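You operate a simulated robot arm through the tools that you are given. There is no shell and no other tool. Be economical: measure what you need, move in short steps, check, and stop when the job is done.

Carry out the task below with a simulated robot arm. There is one attempt and no reset: what you move stays moved.

TASK
Push the wide linen drawer shut.
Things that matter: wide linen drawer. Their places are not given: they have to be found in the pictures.

It is judged by the outcome, as a careful person would: the job done as asked, and still so three seconds after it is handed in. It fails if anything else is knocked over, pushed out of place, dropped, spilled or broken.

THE ROBOT
A 7-joint arm with a two-finger parallel gripper, fixed in place. Base frame: the origin is at the foot of the arm, x ahead of it, y to its left, z up. Lengths are in m, angles in rad, forces in N, time in s.
With the tool pointing down near the work surface it reaches from about 0.12 to 0.6 m from the base axis. Its first joint turns from -1.152 to 1.152 rad. Payload 2.4 kg.
Tool frame: the origin (TCP) lies between the finger pads and is the grasp point; the fingertips stand 0.03 m ahead of it; z points along the fingers, y is the line along which they close. The gripper opens to 0.094 m. The fingers are 0.028 m wide and 0.01 m thick; the gripper's body (0.05 by 0.096 m) begins 0.055 m behind the TCP.
Orientation is that of the tool frame in the base frame, as a unit quaternion [x, y, z, w]. With the fingers straight down and closing along the base's y, the tool's x points along the base's -x, its y along +y and its z along -z.

THE INTERFACE
- The arm moves only by the tool jog_arm. Its argument "rows" is a list of rows, each a list of 7 numbers: the turn, a rotation vector about the base's x, y, z in rad, then the shift along the base's x, y, z in m, then the finger opening in m, from 0 to 0.094. In form: [[ax, ay, az, dx, dy, dz, claw], ...]. A call has 1 to 20 rows; each row shifts and turns the commanded pose from where the row before left it. A row lasts 0.2 s, in which the tool goes at most 0.05 m and 0.15 rad; a call with a longer step from one row to the next is refused whole, and so is a gripper value outside its range. A pose out of reach is approached as far as the arm can. The call stops where the force on the tool passes 40 N (or 10 N more than at its start, if that is more) or the arm is blocked; 0.2 s more then pass. The fingers move at their own pace (about 0.153 m/s each) and stop on an object; they squeeze with about 26 N. The grip force told is the motor's: it shows also when the fingers shut on nothing. Time passes only in rows, and 0.2 s behind the last, so rows that do not move let the fingers close. It gives the time, the measured TCP pose, the force on the tool (base axes), the opening and the grip force at its end, in the units of the frame above (readings bear some noise).
- Cameras (640 x 400 px; columns grow to the right, rows downward): "scene" is fixed at [0.0045, 0.484, 1.4217]; the picture's right is [-0.82, -0.57, 0.00], its down [-0.49, 0.70, -0.52] and it looks along [0.30, -0.43, -0.85] (base axes); focal length 320 px, centre (320, 200). "wrist" rides on the gripper at [-0.037, 0, -0.058] in the tool frame; the picture's right is [0.00, -1.00, 0.00], its down [0.97, 0.00, -0.24] and it looks along [0.24, 0.00, 0.97] (tool axes); focal length 218 px, centre (320, 200).
- capture(camera): a new picture of that camera. No time passes.
- pixel_to_xyz(camera, pixels): for up to 12 pixels [column, row] of the newest picture of that camera ("zoom" is the newest enlarged one), the place [x, y, z] in the base frame of the surface seen there, good to about 0.002 m, but the place of the scene camera against the robot may be out by one fixed shift of up to 0.025 m in any direction. No time passes.
- zoom(camera, box): a new picture of the part [left, top, right, bottom] of that camera's present view, enlarged. No time passes.
- finish_job(): hands the job in; it is judged then, once.

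Work in short steps. Measure before you move; look again where a grasp or a placing could have gone wrong, and mend it. You have 60 turns and 30 pictures in all, the two below and enlarged ones among them. Open the gripper and draw the arm clear of the work before you hand the job in, unless the task says otherwise; then end with one line.

The tools are called by a JSON object that holds its "method" and its "body". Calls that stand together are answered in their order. jog_arm: Moves the arm, as the interface text tells. Its arguments: {"type":"object","properties":{"rows":{"type":"array","items":{"type":"array","items":{"type":"number"}}}},"required":["rows"]} The other tools are called the same way: capture (camera) takes a picture; pixel_to_xyz (camera, pixels) gives the place of the surface under pixels of a picture; zoom (camera, box) takes an enlarged picture of a part of a camera's view; finish_job () hands the job in.

At the start:

```text
time_s: 0.0
eef_pos: [0.4045, 0.0673, 0.8129]
tcp_rot: [0.001, 1.0, 0.0, -0.001]
force: [0.3, 0.9, 0.2]
width: 0.0941
finger_force: 0.0
```

scene: 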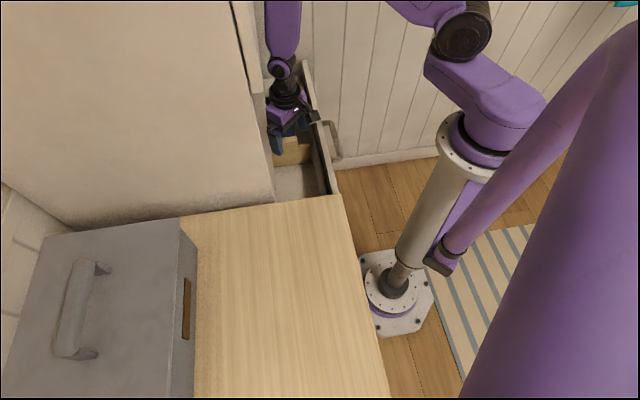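
wrist: 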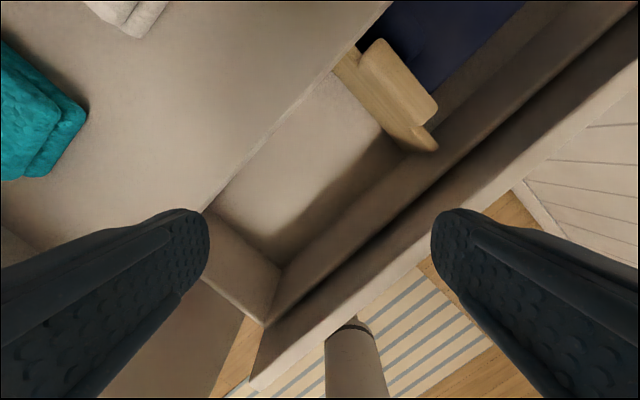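

The drawer front runs in the scene from about (303,62) to (340,195), with its handle near (333,140). I'll enlarge that view and measure points on it.

{"method": "zoom", "body": {"camera": "scene", "box": [240, 40, 400, 220]}}

{"method": "pixel_to_xyz", "body": {"camera": "wrist", "pixels": [[258, 375], [390, 285], [500, 195], [620, 85], [265, 325], [280, 270], [300, 160], [400, 95], [440, 30], [207, 210], [345, 70], [230, 120]]}}

{"method": "pixel_to_xyz", "body": {"camera": "scene", "pixels": [[339, 193], [325, 145], [330, 123], [339, 155], [305, 65], [292, 155], [300, 185], [318, 115], [332, 140], [230, 195], [262, 60], [275, 200]]}}

```text
2.22 times, centred on (320, 130) of scene
```

zoom: 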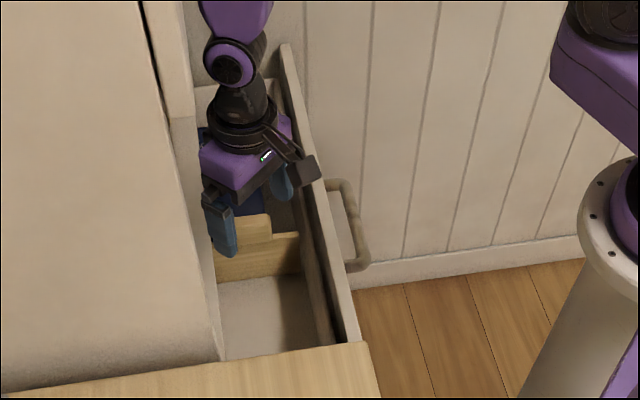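

```text
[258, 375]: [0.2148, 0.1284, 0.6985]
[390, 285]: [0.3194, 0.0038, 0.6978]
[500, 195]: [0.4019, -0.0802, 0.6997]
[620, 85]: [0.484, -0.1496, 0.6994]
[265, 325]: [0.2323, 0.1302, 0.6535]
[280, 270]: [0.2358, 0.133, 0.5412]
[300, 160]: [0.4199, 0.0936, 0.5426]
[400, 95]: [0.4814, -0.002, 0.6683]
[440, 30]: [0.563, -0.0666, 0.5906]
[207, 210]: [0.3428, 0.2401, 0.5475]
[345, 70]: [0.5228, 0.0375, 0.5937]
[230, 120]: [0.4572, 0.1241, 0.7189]
```

```text
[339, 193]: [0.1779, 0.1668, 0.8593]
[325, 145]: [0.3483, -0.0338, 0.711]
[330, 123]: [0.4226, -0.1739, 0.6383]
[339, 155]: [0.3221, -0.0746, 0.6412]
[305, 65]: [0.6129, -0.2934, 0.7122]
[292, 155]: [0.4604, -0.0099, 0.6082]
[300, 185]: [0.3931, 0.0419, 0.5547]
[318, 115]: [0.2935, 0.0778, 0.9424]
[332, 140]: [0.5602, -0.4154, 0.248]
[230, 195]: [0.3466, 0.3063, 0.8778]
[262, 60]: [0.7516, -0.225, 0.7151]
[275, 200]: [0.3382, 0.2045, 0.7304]
```

The drawer front's top edge runs from (0.215, 0.128) to about (0.61, -0.29) at z 0.70, and it shuts along about (0.72, 0.70). Next I'll check the inside contents, the cabinet overhang and the obstacles around it.

{"method": "zoom", "body": {"camera": "wrist", "box": [300, 0, 640, 212]}}

{"method": "pixel_to_xyz", "body": {"camera": "wrist", "pixels": [[382, 10], [330, 72], [250, 155], [370, 50], [400, 55], [430, 100], [432, 145], [400, 20], [480, 20], [60, 120], [130, 10], [560, 130]]}}

{"method": "pixel_to_xyz", "body": {"camera": "scene", "pixels": [[150, 100], [250, 150], [235, 20], [252, 60], [300, 250], [350, 240], [330, 340], [30, 30], [268, 190], [190, 300], [240, 170], [318, 180]]}}

```text
1.88 times, centred on (470, 106) of wrist
```

zoom: 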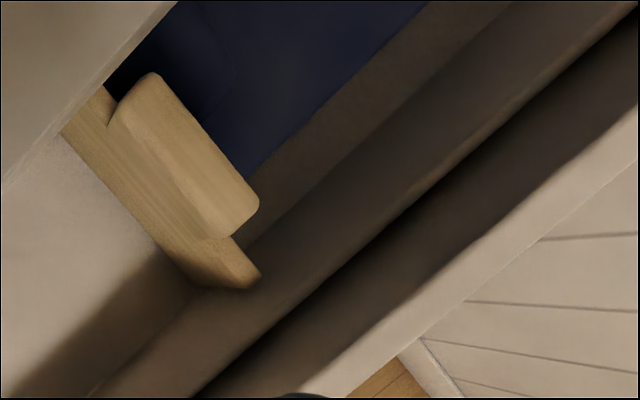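

```text
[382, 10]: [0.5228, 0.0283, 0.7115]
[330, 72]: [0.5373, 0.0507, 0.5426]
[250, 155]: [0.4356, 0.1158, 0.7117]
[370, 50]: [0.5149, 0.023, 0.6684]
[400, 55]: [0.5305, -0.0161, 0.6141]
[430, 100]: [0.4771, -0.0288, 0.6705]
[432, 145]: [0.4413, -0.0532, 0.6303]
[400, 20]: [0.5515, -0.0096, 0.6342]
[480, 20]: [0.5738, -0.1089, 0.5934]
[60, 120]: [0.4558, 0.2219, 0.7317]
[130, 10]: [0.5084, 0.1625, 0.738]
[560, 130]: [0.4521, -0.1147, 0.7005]
```

```text
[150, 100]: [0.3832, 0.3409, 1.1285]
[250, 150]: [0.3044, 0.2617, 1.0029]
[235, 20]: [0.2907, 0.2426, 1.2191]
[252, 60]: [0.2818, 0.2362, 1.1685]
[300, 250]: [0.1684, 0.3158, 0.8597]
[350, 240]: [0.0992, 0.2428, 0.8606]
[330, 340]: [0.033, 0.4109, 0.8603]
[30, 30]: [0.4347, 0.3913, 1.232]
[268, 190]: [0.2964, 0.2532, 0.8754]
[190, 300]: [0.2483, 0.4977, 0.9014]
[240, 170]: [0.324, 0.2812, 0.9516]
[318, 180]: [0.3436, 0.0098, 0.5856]
```

The front plane of the carcass is at about 0.395 along the closing direction, and the drawer front is at about 0.23. The contents (z ≤ 0.67) sit lower than the front's top edge. I'll turn the gripper 0.77 rad, close it, and move high to just outside the middle of the front.

{"method": "jog_arm", "body": {"rows": [[0, 0, 0.128, -0.006, -0.032, 0, 0], [0, 0, 0.128, -0.006, -0.032, 0, 0], [0, 0, 0.128, -0.006, -0.032, 0, 0], [0, 0, 0.128, -0.006, -0.032, 0, 0], [0, 0, 0.128, -0.006, -0.032, 0, 0], [0, 0, 0.128, -0.006, -0.032, 0, 0], [0, 0, 0, 0, 0, 0, 0]]}}

{"method": "capture", "body": {"camera": "wrist"}}

{"method": "capture", "body": {"camera": "scene"}}

```text
time_s: 1.6
eef_pos: [0.3682, -0.1259, 0.8119]
tcp_rot: [-0.375, 0.927, 0.0, -0.001]
force: [0.7, -0.5, 0.4]
width: 0.0001
finger_force: 26.6
```

```text
25 pictures are left
```

wrist: 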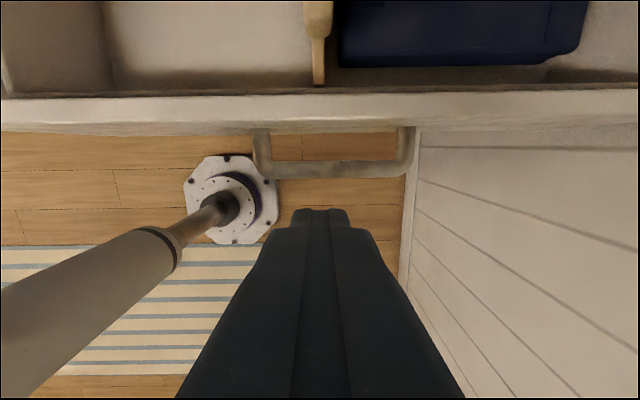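

```text
24 pictures are left
```

scene: 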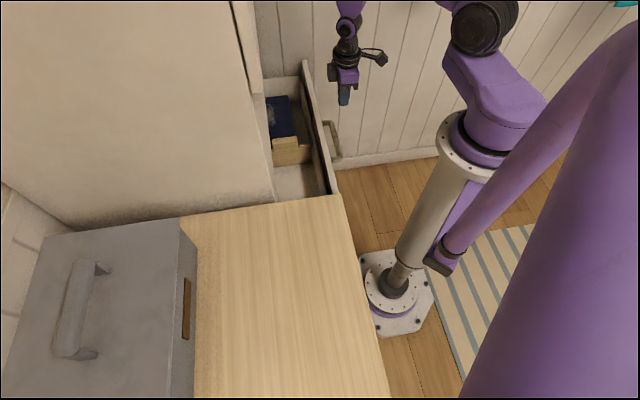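

The wrist view is square to the front, with the top edge near row 105 and the handle at (330,170). I'll measure the front edges and the handle exactly.

{"method": "pixel_to_xyz", "body": {"camera": "wrist", "pixels": [[330, 98], [330, 112], [330, 118], [20, 102], [620, 95], [330, 168], [262, 165], [405, 160], [320, 75], [460, 30], [315, 10], [330, 125]]}}

```text
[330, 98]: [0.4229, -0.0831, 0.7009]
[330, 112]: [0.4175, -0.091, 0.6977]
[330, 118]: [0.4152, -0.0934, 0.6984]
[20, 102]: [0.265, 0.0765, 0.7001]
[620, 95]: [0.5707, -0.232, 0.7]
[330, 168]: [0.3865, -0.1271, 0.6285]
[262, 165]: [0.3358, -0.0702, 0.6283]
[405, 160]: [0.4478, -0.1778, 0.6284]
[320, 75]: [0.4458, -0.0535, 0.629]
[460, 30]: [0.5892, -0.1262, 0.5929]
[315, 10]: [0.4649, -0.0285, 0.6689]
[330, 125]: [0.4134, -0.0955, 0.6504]
```

The outer face is at 0.229 along the normal (0.710, 0.704), and the finger fronts are at about 0.187. The handle top (z about 0.635) stays below the fingertips, so I'll lower until the tips are at z about 0.667.

{"method": "jog_arm", "body": {"rows": [[0, 0, 0, 0, 0, -0.04, 0], [0, 0, 0, 0, 0, -0.04, 0], [0, 0, 0, 0, 0, -0.035, 0], [0, 0, 0, 0, 0, 0, 0]]}}

```text
time_s: 2.6
eef_pos: [0.367, -0.1229, 0.6982]
tcp_rot: [-0.375, 0.927, 0.0, 0.0]
force: [-0.8, 0.3, -0.1]
width: 0.0
finger_force: 25.8
```

I'm at height and clear of everything. Now I'll push slowly along the normal, first into contact and then 0.10 m further.

{"method": "jog_arm", "body": {"rows": [[0, 0, 0, 0.0142, 0.0141, 0, 0], [0, 0, 0, 0.0107, 0.0106, 0, 0], [0, 0, 0, 0.0107, 0.0106, 0, 0], [0, 0, 0, 0.0107, 0.0106, 0, 0], [0, 0, 0, 0.0107, 0.0106, 0, 0], [0, 0, 0, 0.0107, 0.0106, 0, 0], [0, 0, 0, 0.0107, 0.0106, 0, 0], [0, 0, 0, 0.0107, 0.0106, 0, 0], [0, 0, 0, 0, 0, 0, 0]]}}

{"method": "capture", "body": {"camera": "wrist"}}

```text
time_s: 4.6
eef_pos: [0.458, -0.0359, 0.6993]
tcp_rot: [-0.375, 0.927, 0.001, 0.0]
force: [1.1, 0.5, -0.9]
width: 0.0001
finger_force: 26.3
```

```text
23 pictures are left
```

wrist: 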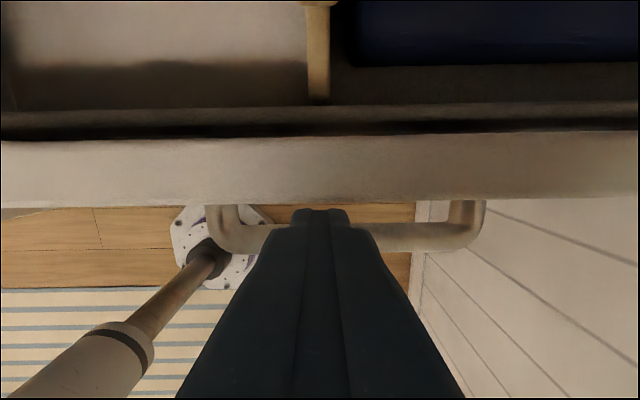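

The drawer slides with little force. I'll check that the front has moved along with the fingers and look at the remaining gap.

{"method": "pixel_to_xyz", "body": {"camera": "wrist", "pixels": [[320, 140], [320, 198], [20, 170], [620, 170], [320, 90], [320, 20]]}}

{"method": "zoom", "body": {"camera": "scene", "box": [220, 40, 380, 220]}}

```text
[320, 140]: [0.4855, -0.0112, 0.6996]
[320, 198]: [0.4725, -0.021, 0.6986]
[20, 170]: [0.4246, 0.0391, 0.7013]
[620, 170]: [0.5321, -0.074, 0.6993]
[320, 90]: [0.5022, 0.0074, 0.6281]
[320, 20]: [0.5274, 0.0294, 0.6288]
```

```text
2.22 times, centred on (300, 130) of scene
```

zoom: 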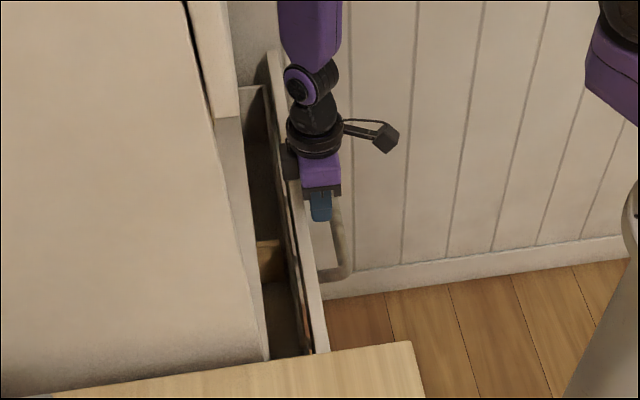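

The front is at 0.321, about 0.06–0.075 m from shut, and has stayed square. I'll push another 0.05 m.

{"method": "jog_arm", "body": {"rows": [[0, 0, 0, 0.0089, 0.0088, 0, 0], [0, 0, 0, 0.0089, 0.0088, 0, 0], [0, 0, 0, 0.0089, 0.0088, 0, 0], [0, 0, 0, 0.0071, 0.007, 0, 0], [0, 0, 0, 0, 0, 0, 0]]}}

{"method": "capture", "body": {"camera": "wrist"}}

{"method": "pixel_to_xyz", "body": {"camera": "wrist", "pixels": [[320, 190], [320, 150], [320, 120], [320, 90], [320, 60], [320, 30]]}}

```text
time_s: 5.8
eef_pos: [0.4923, -0.0261, 0.7011]
tcp_rot: [-0.352, 0.936, -0.001, 0.004]
force: [0.0, 0.0, 1.2]
width: 0.0
finger_force: 26.1
```

```text
21 pictures are left
```

wrist: 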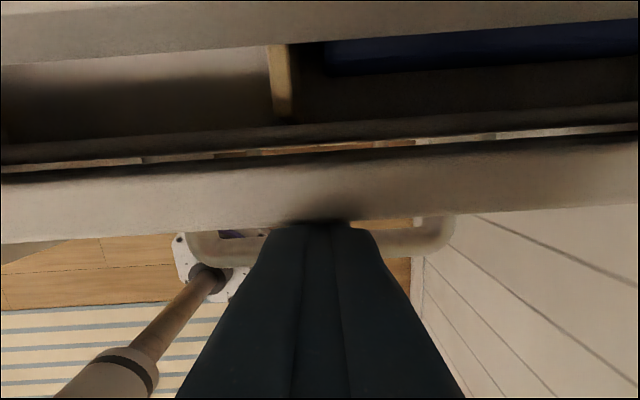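

```text
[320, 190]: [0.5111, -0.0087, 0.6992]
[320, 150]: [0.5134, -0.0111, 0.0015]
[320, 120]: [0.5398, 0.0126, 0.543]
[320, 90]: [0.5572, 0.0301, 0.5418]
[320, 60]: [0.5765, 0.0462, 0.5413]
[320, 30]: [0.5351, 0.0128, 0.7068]
```

The arm stopped short: y is about 0.024 short and the tool yawed slightly, with no tool force. Either a link is touching something or there's a joint limit, so I'll look at the scene before pushing on.

{"method": "capture", "body": {"camera": "scene"}}

{"method": "zoom", "body": {"camera": "scene", "box": [220, 0, 380, 100]}}

{"method": "jog_arm", "body": {"rows": [[0, 0, 0, 0, 0, 0, 0]]}}

```text
20 pictures are left
```

scene: 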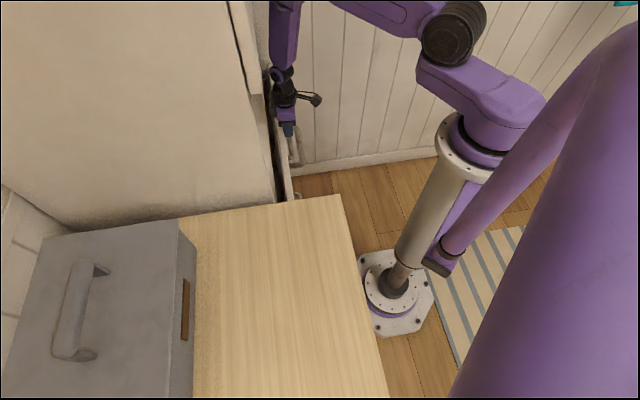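

```text
4.00 times, centred on (300, 50) of scene
```

zoom: 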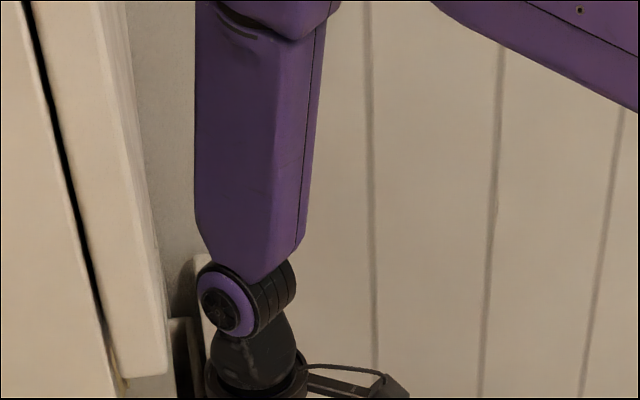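

```text
time_s: 6.2
eef_pos: [0.4921, -0.0249, 0.6998]
tcp_rot: [-0.352, 0.936, 0.001, 0.004]
force: [1.4, -1.2, 15.0]
width: 0.0
finger_force: 25.9
```

There's a board to the left of the forearm (zoom (150,350)). I'll measure where it and the arm links are.

{"method": "pixel_to_xyz", "body": {"camera": "zoom", "pixels": [[100, 50], [120, 250], [150, 360], [140, 385], [170, 200], [185, 340], [200, 100], [200, 220], [225, 300], [60, 200], [200, 275], [165, 100]]}}

{"method": "pixel_to_xyz", "body": {"camera": "scene", "pixels": [[285, 90], [276, 115], [292, 190], [270, 60], [281, 180], [268, 150]]}}

```text
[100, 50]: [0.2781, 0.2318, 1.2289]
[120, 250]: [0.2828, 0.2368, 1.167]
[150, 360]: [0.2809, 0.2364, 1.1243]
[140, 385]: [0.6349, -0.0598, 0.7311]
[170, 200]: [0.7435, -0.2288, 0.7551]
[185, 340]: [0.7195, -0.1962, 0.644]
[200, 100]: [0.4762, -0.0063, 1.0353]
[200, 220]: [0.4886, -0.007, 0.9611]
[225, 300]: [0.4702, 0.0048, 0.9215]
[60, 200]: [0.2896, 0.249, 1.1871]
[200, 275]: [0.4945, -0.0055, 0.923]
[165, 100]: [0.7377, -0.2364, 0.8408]
```

```text
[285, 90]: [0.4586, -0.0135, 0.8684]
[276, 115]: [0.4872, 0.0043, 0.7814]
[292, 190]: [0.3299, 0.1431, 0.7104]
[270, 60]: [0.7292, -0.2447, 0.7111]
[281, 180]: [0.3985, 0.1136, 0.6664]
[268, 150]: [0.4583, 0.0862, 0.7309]
```

The upper doors (above z≈1.1) overhang forward at about 0.37, so the upright forearm is leaning on them. I'll back off and tilt the tool so the fingers point forward into the drawer front and the forearm leans away from the doors.

{"method": "jog_arm", "body": {"rows": [[0, 0, 0, -0.0178, -0.0176, 0, 0], [0, 0, 0, -0.0178, -0.0176, 0, 0], [0, 0, 0, -0.0178, -0.0176, 0, 0], [0, 0, 0, -0.0107, -0.0106, 0, 0], [0, 0, 0, 0, 0, 0, 0]]}}

```text
time_s: 6.5
eef_pos: [0.492, -0.0282, 0.7014]
tcp_rot: [-0.351, 0.936, -0.002, 0.007]
force: [-5.3, 3.5, 11.3]
width: 0.0
finger_force: 25.5
stopped in row 1: the force on the tool passed its limit (the readings are from after the stop); the commanded pose is now the measured one
```

Backing off hit a force limit, so something is snagged or pressing. I'll look closely before moving again.

{"method": "zoom", "body": {"camera": "wrist", "box": [200, 130, 440, 280]}}

{"method": "zoom", "body": {"camera": "scene", "box": [250, 60, 330, 200]}}

```text
2.67 times, centred on (320, 205) of wrist
```

zoom: 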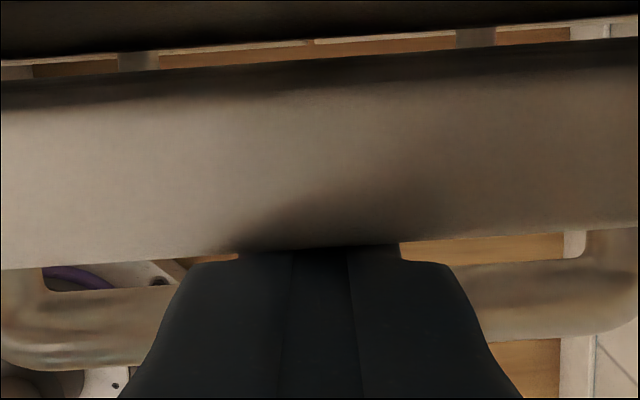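

```text
2.86 times, centred on (290, 130) of scene
```

zoom: 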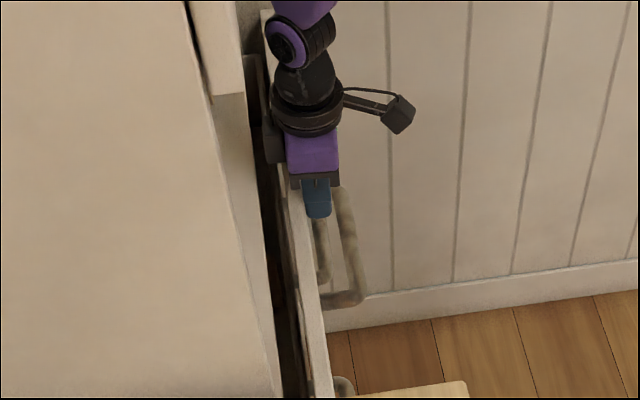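

Nothing is visibly hooked: the fingertips just lie against the face. The commanded pose has been reset to the measured one, so I'll try backing off gently in small steps.

{"method": "jog_arm", "body": {"rows": [[0, 0, 0, 0, 0, 0, 0], [0, 0, 0, -0.0035, -0.0035, 0, 0], [0, 0, 0, -0.0035, -0.0035, 0, 0], [0, 0, 0, -0.007, -0.007, 0, 0]]}}

```text
time_s: 7.5
eef_pos: [0.4782, -0.0376, 0.7019]
tcp_rot: [-0.354, 0.935, -0.001, 0.005]
force: [-0.2, -0.8, 10.7]
width: 0.0001
finger_force: 26.0
```

It's moving freely backwards now. I'll retreat further and straighten the yaw drift.

{"method": "jog_arm", "body": {"rows": [[0, 0, 0, -0.0107, -0.0106, 0, 0], [0, 0, 0, -0.0142, -0.0141, 0, 0], [0, 0, 0.02, -0.0142, -0.0141, 0, 0], [0, 0, 0.02, -0.0142, -0.0141, 0, 0], [0, 0, 0, 0, 0, 0, 0]]}}

{"method": "capture", "body": {"camera": "wrist"}}

{"method": "pixel_to_xyz", "body": {"camera": "wrist", "pixels": [[320, 100], [320, 110], [320, 120], [100, 120], [560, 120], [320, 60], [320, 20], [320, 80]]}}

```text
time_s: 8.7
eef_pos: [0.4258, -0.0925, 0.7006]
tcp_rot: [-0.372, 0.928, -0.003, 0.006]
force: [-0.7, -0.3, 0.8]
width: 0.0001
finger_force: 26.0
```

```text
16 pictures are left
```

wrist: 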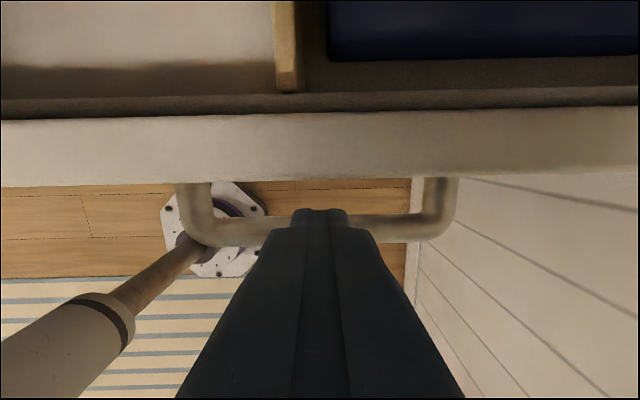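

```text
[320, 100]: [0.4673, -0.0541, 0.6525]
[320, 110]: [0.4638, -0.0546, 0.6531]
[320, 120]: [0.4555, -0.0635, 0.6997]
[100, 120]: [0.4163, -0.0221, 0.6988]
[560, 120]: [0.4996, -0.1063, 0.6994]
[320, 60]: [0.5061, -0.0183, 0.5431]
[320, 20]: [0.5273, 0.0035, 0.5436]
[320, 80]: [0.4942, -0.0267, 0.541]
```

The drawer front is now at about 0.262, so it came back out as I retreated. I need to know why, so I'll look at the scene and at the joint between the front and the box.

{"method": "zoom", "body": {"camera": "scene", "box": [240, 40, 360, 220]}}

{"method": "zoom", "body": {"camera": "wrist", "box": [160, 0, 560, 250]}}

{"method": "pixel_to_xyz", "body": {"camera": "wrist", "pixels": [[320, 110], [320, 114], [320, 117], [320, 165], [320, 175], [290, 60], [290, 10], [480, 30], [320, 98], [400, 108]]}}

```text
2.22 times, centred on (300, 130) of scene
```

zoom: 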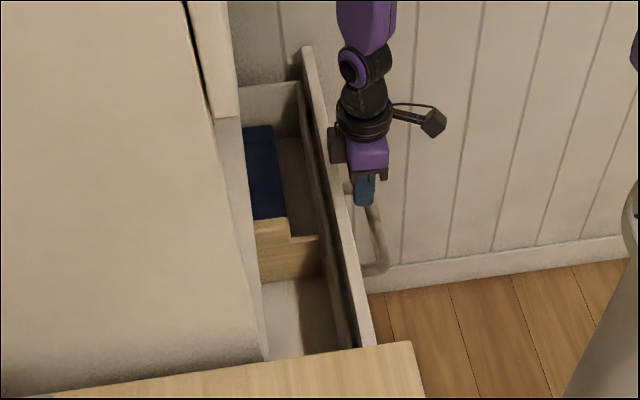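

```text
1.60 times, centred on (360, 125) of wrist
```

zoom: 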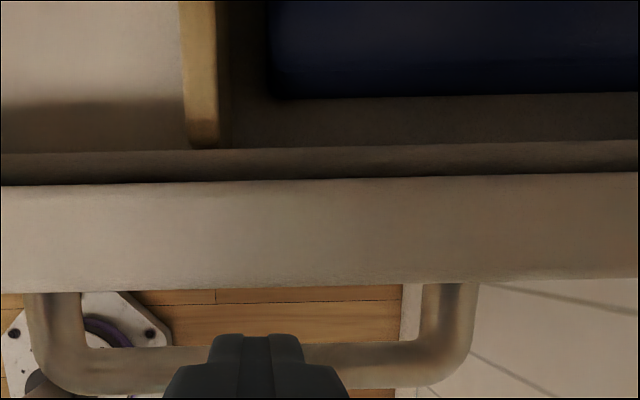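

```text
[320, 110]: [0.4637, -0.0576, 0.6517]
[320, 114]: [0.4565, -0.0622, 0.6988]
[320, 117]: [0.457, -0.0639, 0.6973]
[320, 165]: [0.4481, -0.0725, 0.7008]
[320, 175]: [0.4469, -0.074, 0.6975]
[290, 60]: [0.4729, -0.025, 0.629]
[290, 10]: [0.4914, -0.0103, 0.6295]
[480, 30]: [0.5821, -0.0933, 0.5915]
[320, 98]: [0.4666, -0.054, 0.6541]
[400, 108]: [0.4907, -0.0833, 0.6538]
```

The front and box are intact. The upward force and the drag-back suggest the camera housing on the drawer side hit the shelf edge (z about 0.71) and then rubbed on the drawer's top edge. I'll lift, back away, and tilt the tool 0.6 rad. That raises the camera and puts the fingertips in front.

{"method": "jog_arm", "body": {"rows": [[0, 0, 0, 0, 0, 0.02, 0], [0, 0, 0, -0.0142, -0.0141, 0.01, 0], [0, 0, 0, -0.0178, -0.0176, 0, 0], [0.0845, -0.0852, 0, 0, 0, 0, 0], [0.0845, -0.0852, 0, 0, 0, 0, 0], [0.0845, -0.0852, 0, 0, 0, 0, 0], [0.0845, -0.0852, 0, 0, 0, 0, 0], [0.0845, -0.0852, 0, 0, 0, 0, 0], [0, 0, 0, 0, 0, 0, 0]]}}

{"method": "capture", "body": {"camera": "wrist"}}

{"method": "zoom", "body": {"camera": "scene", "box": [240, 40, 360, 220]}}

```text
time_s: 10.7
eef_pos: [0.3976, -0.1343, 0.7282]
tcp_rot: [-0.357, 0.9, 0.072, 0.239]
force: [-0.1, -0.6, 0.1]
width: 0.0
finger_force: 26.0
out of reach, approached as far as the arm can: row 4, 5
```

```text
13 pictures are left
```

wrist: 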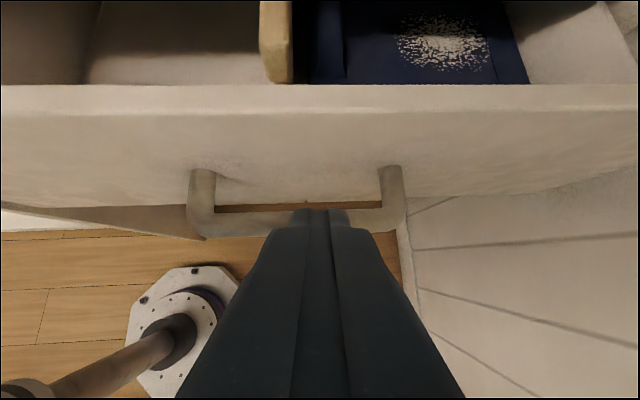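

```text
2.22 times, centred on (300, 130) of scene
```

zoom: 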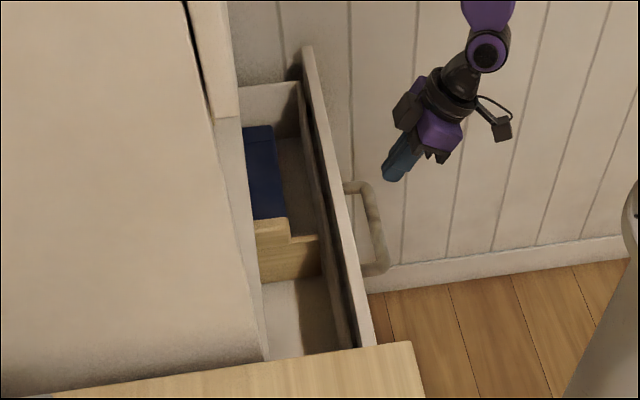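

The tilt is good and the front is clear. I'll lower to z≈0.69, re-centre by 0.025 m, and push about 0.12 m.

{"method": "jog_arm", "body": {"rows": [[0, 0, 0, -0.0088, 0.0089, -0.02, 0], [0, 0, 0, -0.0088, 0.0089, -0.018, 0], [0, 0, 0, 0, 0, 0, 0], [0, 0, 0, 0.0107, 0.0106, 0, 0], [0, 0, 0, 0.0107, 0.0106, 0, 0], [0, 0, 0, 0.0107, 0.0106, 0, 0], [0, 0, 0, 0.0107, 0.0106, 0, 0], [0, 0, 0, 0.0107, 0.0106, 0, 0], [0, 0, 0, 0.0107, 0.0106, 0, 0], [0, 0, 0, 0.0107, 0.0106, 0, 0], [0, 0, 0, 0.0107, 0.0106, 0, 0], [0, 0, 0, 0, 0, 0, 0]]}}

{"method": "capture", "body": {"camera": "wrist"}}

{"method": "pixel_to_xyz", "body": {"camera": "wrist", "pixels": [[320, 20], [320, 50], [320, 80], [320, 110], [320, 140], [100, 110], [560, 110], [320, 170]]}}

```text
time_s: 13.3
eef_pos: [0.4673, -0.0314, 0.6894]
tcp_rot: [-0.357, 0.9, 0.071, 0.239]
force: [0.1, 0.6, 0.3]
width: 0.0
finger_force: 26.0
```

```text
11 pictures are left
```

wrist: 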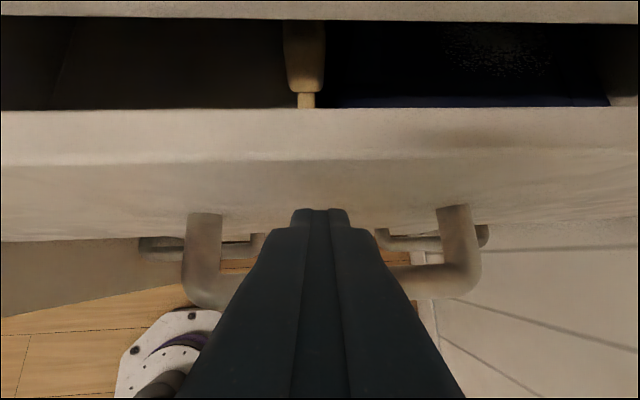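

```text
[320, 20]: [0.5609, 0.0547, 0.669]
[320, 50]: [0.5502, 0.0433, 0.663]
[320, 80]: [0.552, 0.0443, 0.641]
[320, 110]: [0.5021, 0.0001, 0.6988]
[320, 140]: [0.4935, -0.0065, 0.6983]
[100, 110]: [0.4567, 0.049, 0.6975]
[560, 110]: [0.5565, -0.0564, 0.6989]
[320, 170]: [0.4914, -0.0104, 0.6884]
```

The front is at about 0.342 and moving squarely, with the shelf edge (row 10) just ahead and clear of the gripper. I'll push another 0.035 m.

{"method": "jog_arm", "body": {"rows": [[0, 0, 0, 0.0071, 0.007, 0, 0], [0, 0, 0, 0.0071, 0.007, 0, 0], [0, 0, 0, 0.0071, 0.007, 0, 0], [0, 0, 0, 0.0036, 0.0035, 0, 0], [0, 0, 0, 0, 0, 0, 0]]}}

{"method": "capture", "body": {"camera": "wrist"}}

```text
time_s: 14.5
eef_pos: [0.4895, -0.0061, 0.688]
tcp_rot: [-0.357, 0.9, 0.071, 0.238]
force: [0.0, -0.2, 0.3]
width: 0.0
finger_force: 25.9
```

```text
10 pictures are left
```

wrist: 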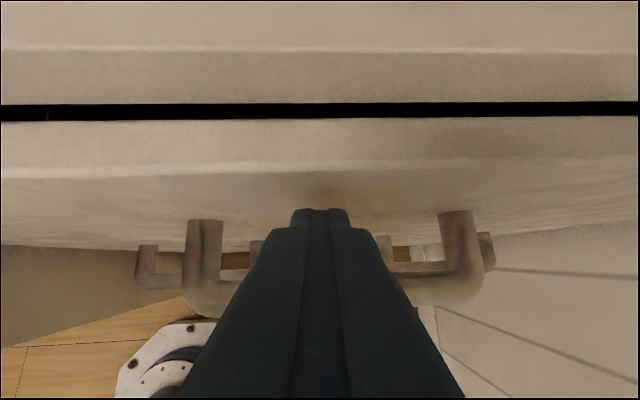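

A narrow gap is left (rows 103–120). I'll push in small steps until it meets resistance.

{"method": "jog_arm", "body": {"rows": [[0, 0, 0, 0.0036, 0.0035, 0, 0], [0, 0, 0, 0.0036, 0.0035, 0, 0], [0, 0, 0, 0.0036, 0.0035, 0, 0], [0, 0, 0, 0.0021, 0.0021, 0, 0], [0, 0, 0, 0.0021, 0.0021, 0, 0], [0, 0, 0, 0.0021, 0.0021, 0, 0], [0, 0, 0, 0, 0, 0, 0]]}}

{"method": "capture", "body": {"camera": "wrist"}}

{"method": "pixel_to_xyz", "body": {"camera": "wrist", "pixels": [[320, 40], [320, 80], [320, 100], [320, 110], [320, 120], [320, 130], [320, 140], [320, 150], [320, 175]]}}

```text
time_s: 15.2
eef_pos: [0.4917, -0.0051, 0.6865]
tcp_rot: [-0.352, 0.905, 0.07, 0.23]
force: [-1.4, -2.2, 0.5]
width: 0.0
finger_force: 26.8
stopped in row 3: the force on the tool passed its limit (the readings are from after the stop); the commanded pose is now the measured one
```

```text
9 pictures are left
```

wrist: 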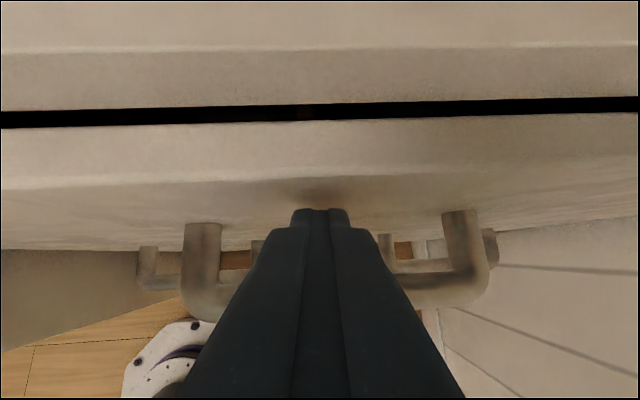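

```text
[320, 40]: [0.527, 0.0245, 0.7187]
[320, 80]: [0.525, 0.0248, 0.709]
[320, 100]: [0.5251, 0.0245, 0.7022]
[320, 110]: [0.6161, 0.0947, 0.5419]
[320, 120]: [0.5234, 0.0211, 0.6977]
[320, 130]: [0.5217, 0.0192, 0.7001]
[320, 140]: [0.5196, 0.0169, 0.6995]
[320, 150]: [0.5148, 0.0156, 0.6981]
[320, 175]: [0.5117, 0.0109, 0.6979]
```

Resistance appeared with the front at about 0.377–0.387 against a shelf front of 0.390. I'll compare this handle with the shut lower drawers' handles and look at the seam to see whether it's fully home.

{"method": "pixel_to_xyz", "body": {"camera": "wrist", "pixels": [[202, 295], [470, 285], [155, 282], [148, 250], [425, 267], [490, 262], [204, 228], [460, 215], [20, 112], [20, 128], [620, 94], [620, 113]]}}

{"method": "zoom", "body": {"camera": "wrist", "box": [220, 60, 420, 185]}}

{"method": "zoom", "body": {"camera": "scene", "box": [240, 40, 360, 220]}}

```text
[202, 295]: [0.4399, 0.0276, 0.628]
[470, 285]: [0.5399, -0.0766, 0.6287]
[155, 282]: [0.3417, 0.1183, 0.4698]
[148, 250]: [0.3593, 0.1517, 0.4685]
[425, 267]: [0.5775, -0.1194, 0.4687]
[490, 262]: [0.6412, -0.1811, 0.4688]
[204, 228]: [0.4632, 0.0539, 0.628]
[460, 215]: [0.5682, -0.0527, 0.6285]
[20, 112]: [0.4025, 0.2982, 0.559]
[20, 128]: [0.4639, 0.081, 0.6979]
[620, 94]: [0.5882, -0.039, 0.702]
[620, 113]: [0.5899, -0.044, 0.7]
```

```text
3.20 times, centred on (320, 122) of wrist
```

zoom: 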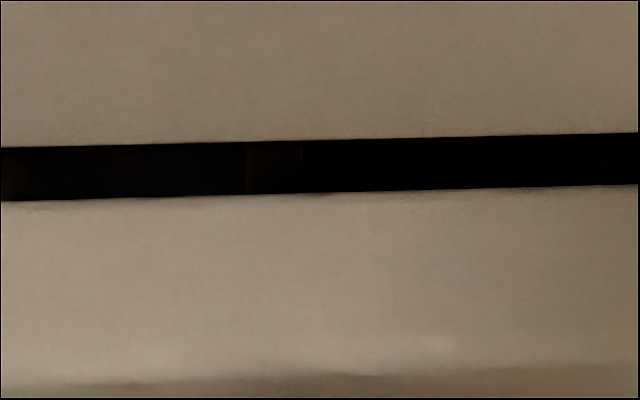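

```text
2.22 times, centred on (300, 130) of scene
```

zoom: 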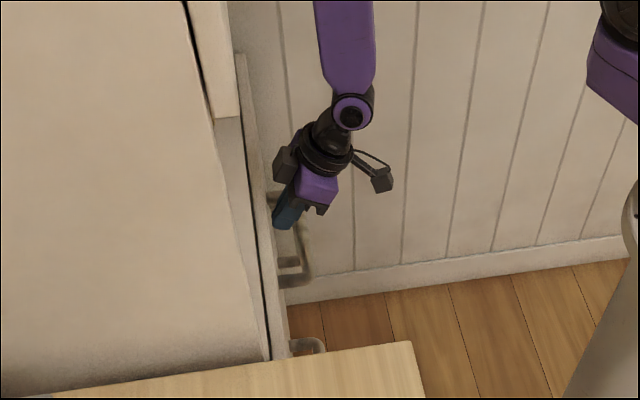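

The handles line up with those of the shut lower drawers (about 0.330 against 0.326) and resistance was firm. One more gentle push will confirm it's at its stop.

{"method": "jog_arm", "body": {"rows": [[0, 0, 0, 0.0021, 0.0021, 0, 0], [0, 0, 0, 0.0021, 0.0021, 0, 0], [0, 0, 0, 0.0021, 0.0021, 0, 0], [0, 0, 0, 0, 0, 0, 0]]}}

```text
time_s: 15.9
eef_pos: [0.4924, -0.0055, 0.6847]
tcp_rot: [-0.348, 0.908, 0.071, 0.222]
force: [-2.0, -1.4, 0.6]
width: 0.0002
finger_force: 25.8
stopped in row 3: the force on the tool passed its limit (the readings are from after the stop); the commanded pose is now the measured one
```

It's firmly against its stop. Now I'll back straight away and check that it stays shut.

{"method": "jog_arm", "body": {"rows": [[0, 0, 0, -0.0036, -0.0035, 0, 0], [0, 0, 0, -0.0107, -0.0106, 0, 0], [0, 0, 0, -0.0142, -0.0141, 0, 0], [0, 0, 0, -0.0178, -0.0176, 0.01, 0], [0, 0, 0, -0.0178, -0.0176, 0.02, 0], [0, 0, 0, -0.0178, -0.0176, 0.02, 0.04], [0, 0, 0, 0, 0, 0, 0.09], [0, 0, 0, 0, 0, 0, 0.09], [0, 0, 0, 0, 0, 0, 0.09]]}}

{"method": "capture", "body": {"camera": "wrist"}}

{"method": "zoom", "body": {"camera": "scene", "box": [240, 40, 360, 220]}}

```text
time_s: 17.9
eef_pos: [0.4098, -0.0853, 0.7355]
tcp_rot: [-0.348, 0.908, 0.07, 0.223]
force: [0.8, 0.0, 0.1]
width: 0.09
finger_force: 0.1
```

```text
6 pictures are left
```

wrist: 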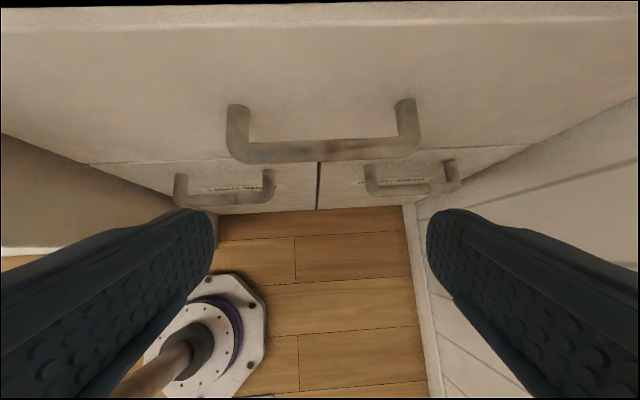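

```text
2.22 times, centred on (300, 130) of scene
```

zoom: 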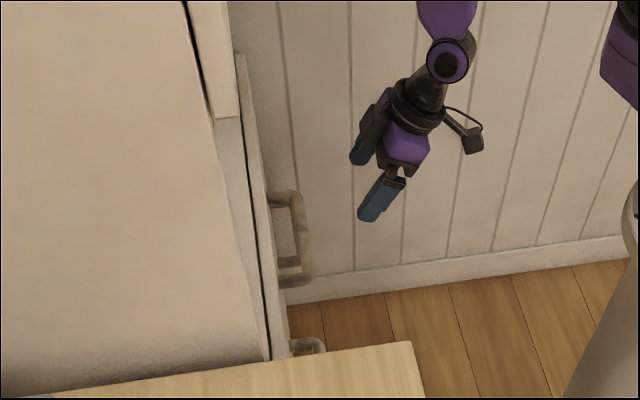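

Both the upper front and the lower fronts are visible now, so I can compare their faces directly.

{"method": "pixel_to_xyz", "body": {"camera": "wrist", "pixels": [[320, 60], [320, 110], [180, 145], [450, 145], [320, 25], [295, 180], [340, 178], [220, 175], [140, 172], [420, 165], [480, 155], [320, 12]]}}

```text
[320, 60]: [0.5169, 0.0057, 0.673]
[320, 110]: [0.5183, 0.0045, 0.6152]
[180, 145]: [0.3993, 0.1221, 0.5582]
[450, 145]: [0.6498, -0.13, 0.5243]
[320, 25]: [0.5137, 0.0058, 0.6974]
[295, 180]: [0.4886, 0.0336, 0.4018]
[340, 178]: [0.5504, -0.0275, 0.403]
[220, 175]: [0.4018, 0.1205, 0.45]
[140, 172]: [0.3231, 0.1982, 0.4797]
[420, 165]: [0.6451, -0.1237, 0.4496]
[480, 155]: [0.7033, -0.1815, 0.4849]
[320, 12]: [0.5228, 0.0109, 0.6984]
```

The upper face (0.371) is flush with the shut lower fronts (0.371), and it has stayed there since I let go. The gripper is open and clear, so I'm handing in.

{"method": "finish_job", "body": {}}

```text
The job is handed in.
```

The wide linen drawer is shut, flush with the closed drawers below it, and I saw nothing else knocked over or moved.
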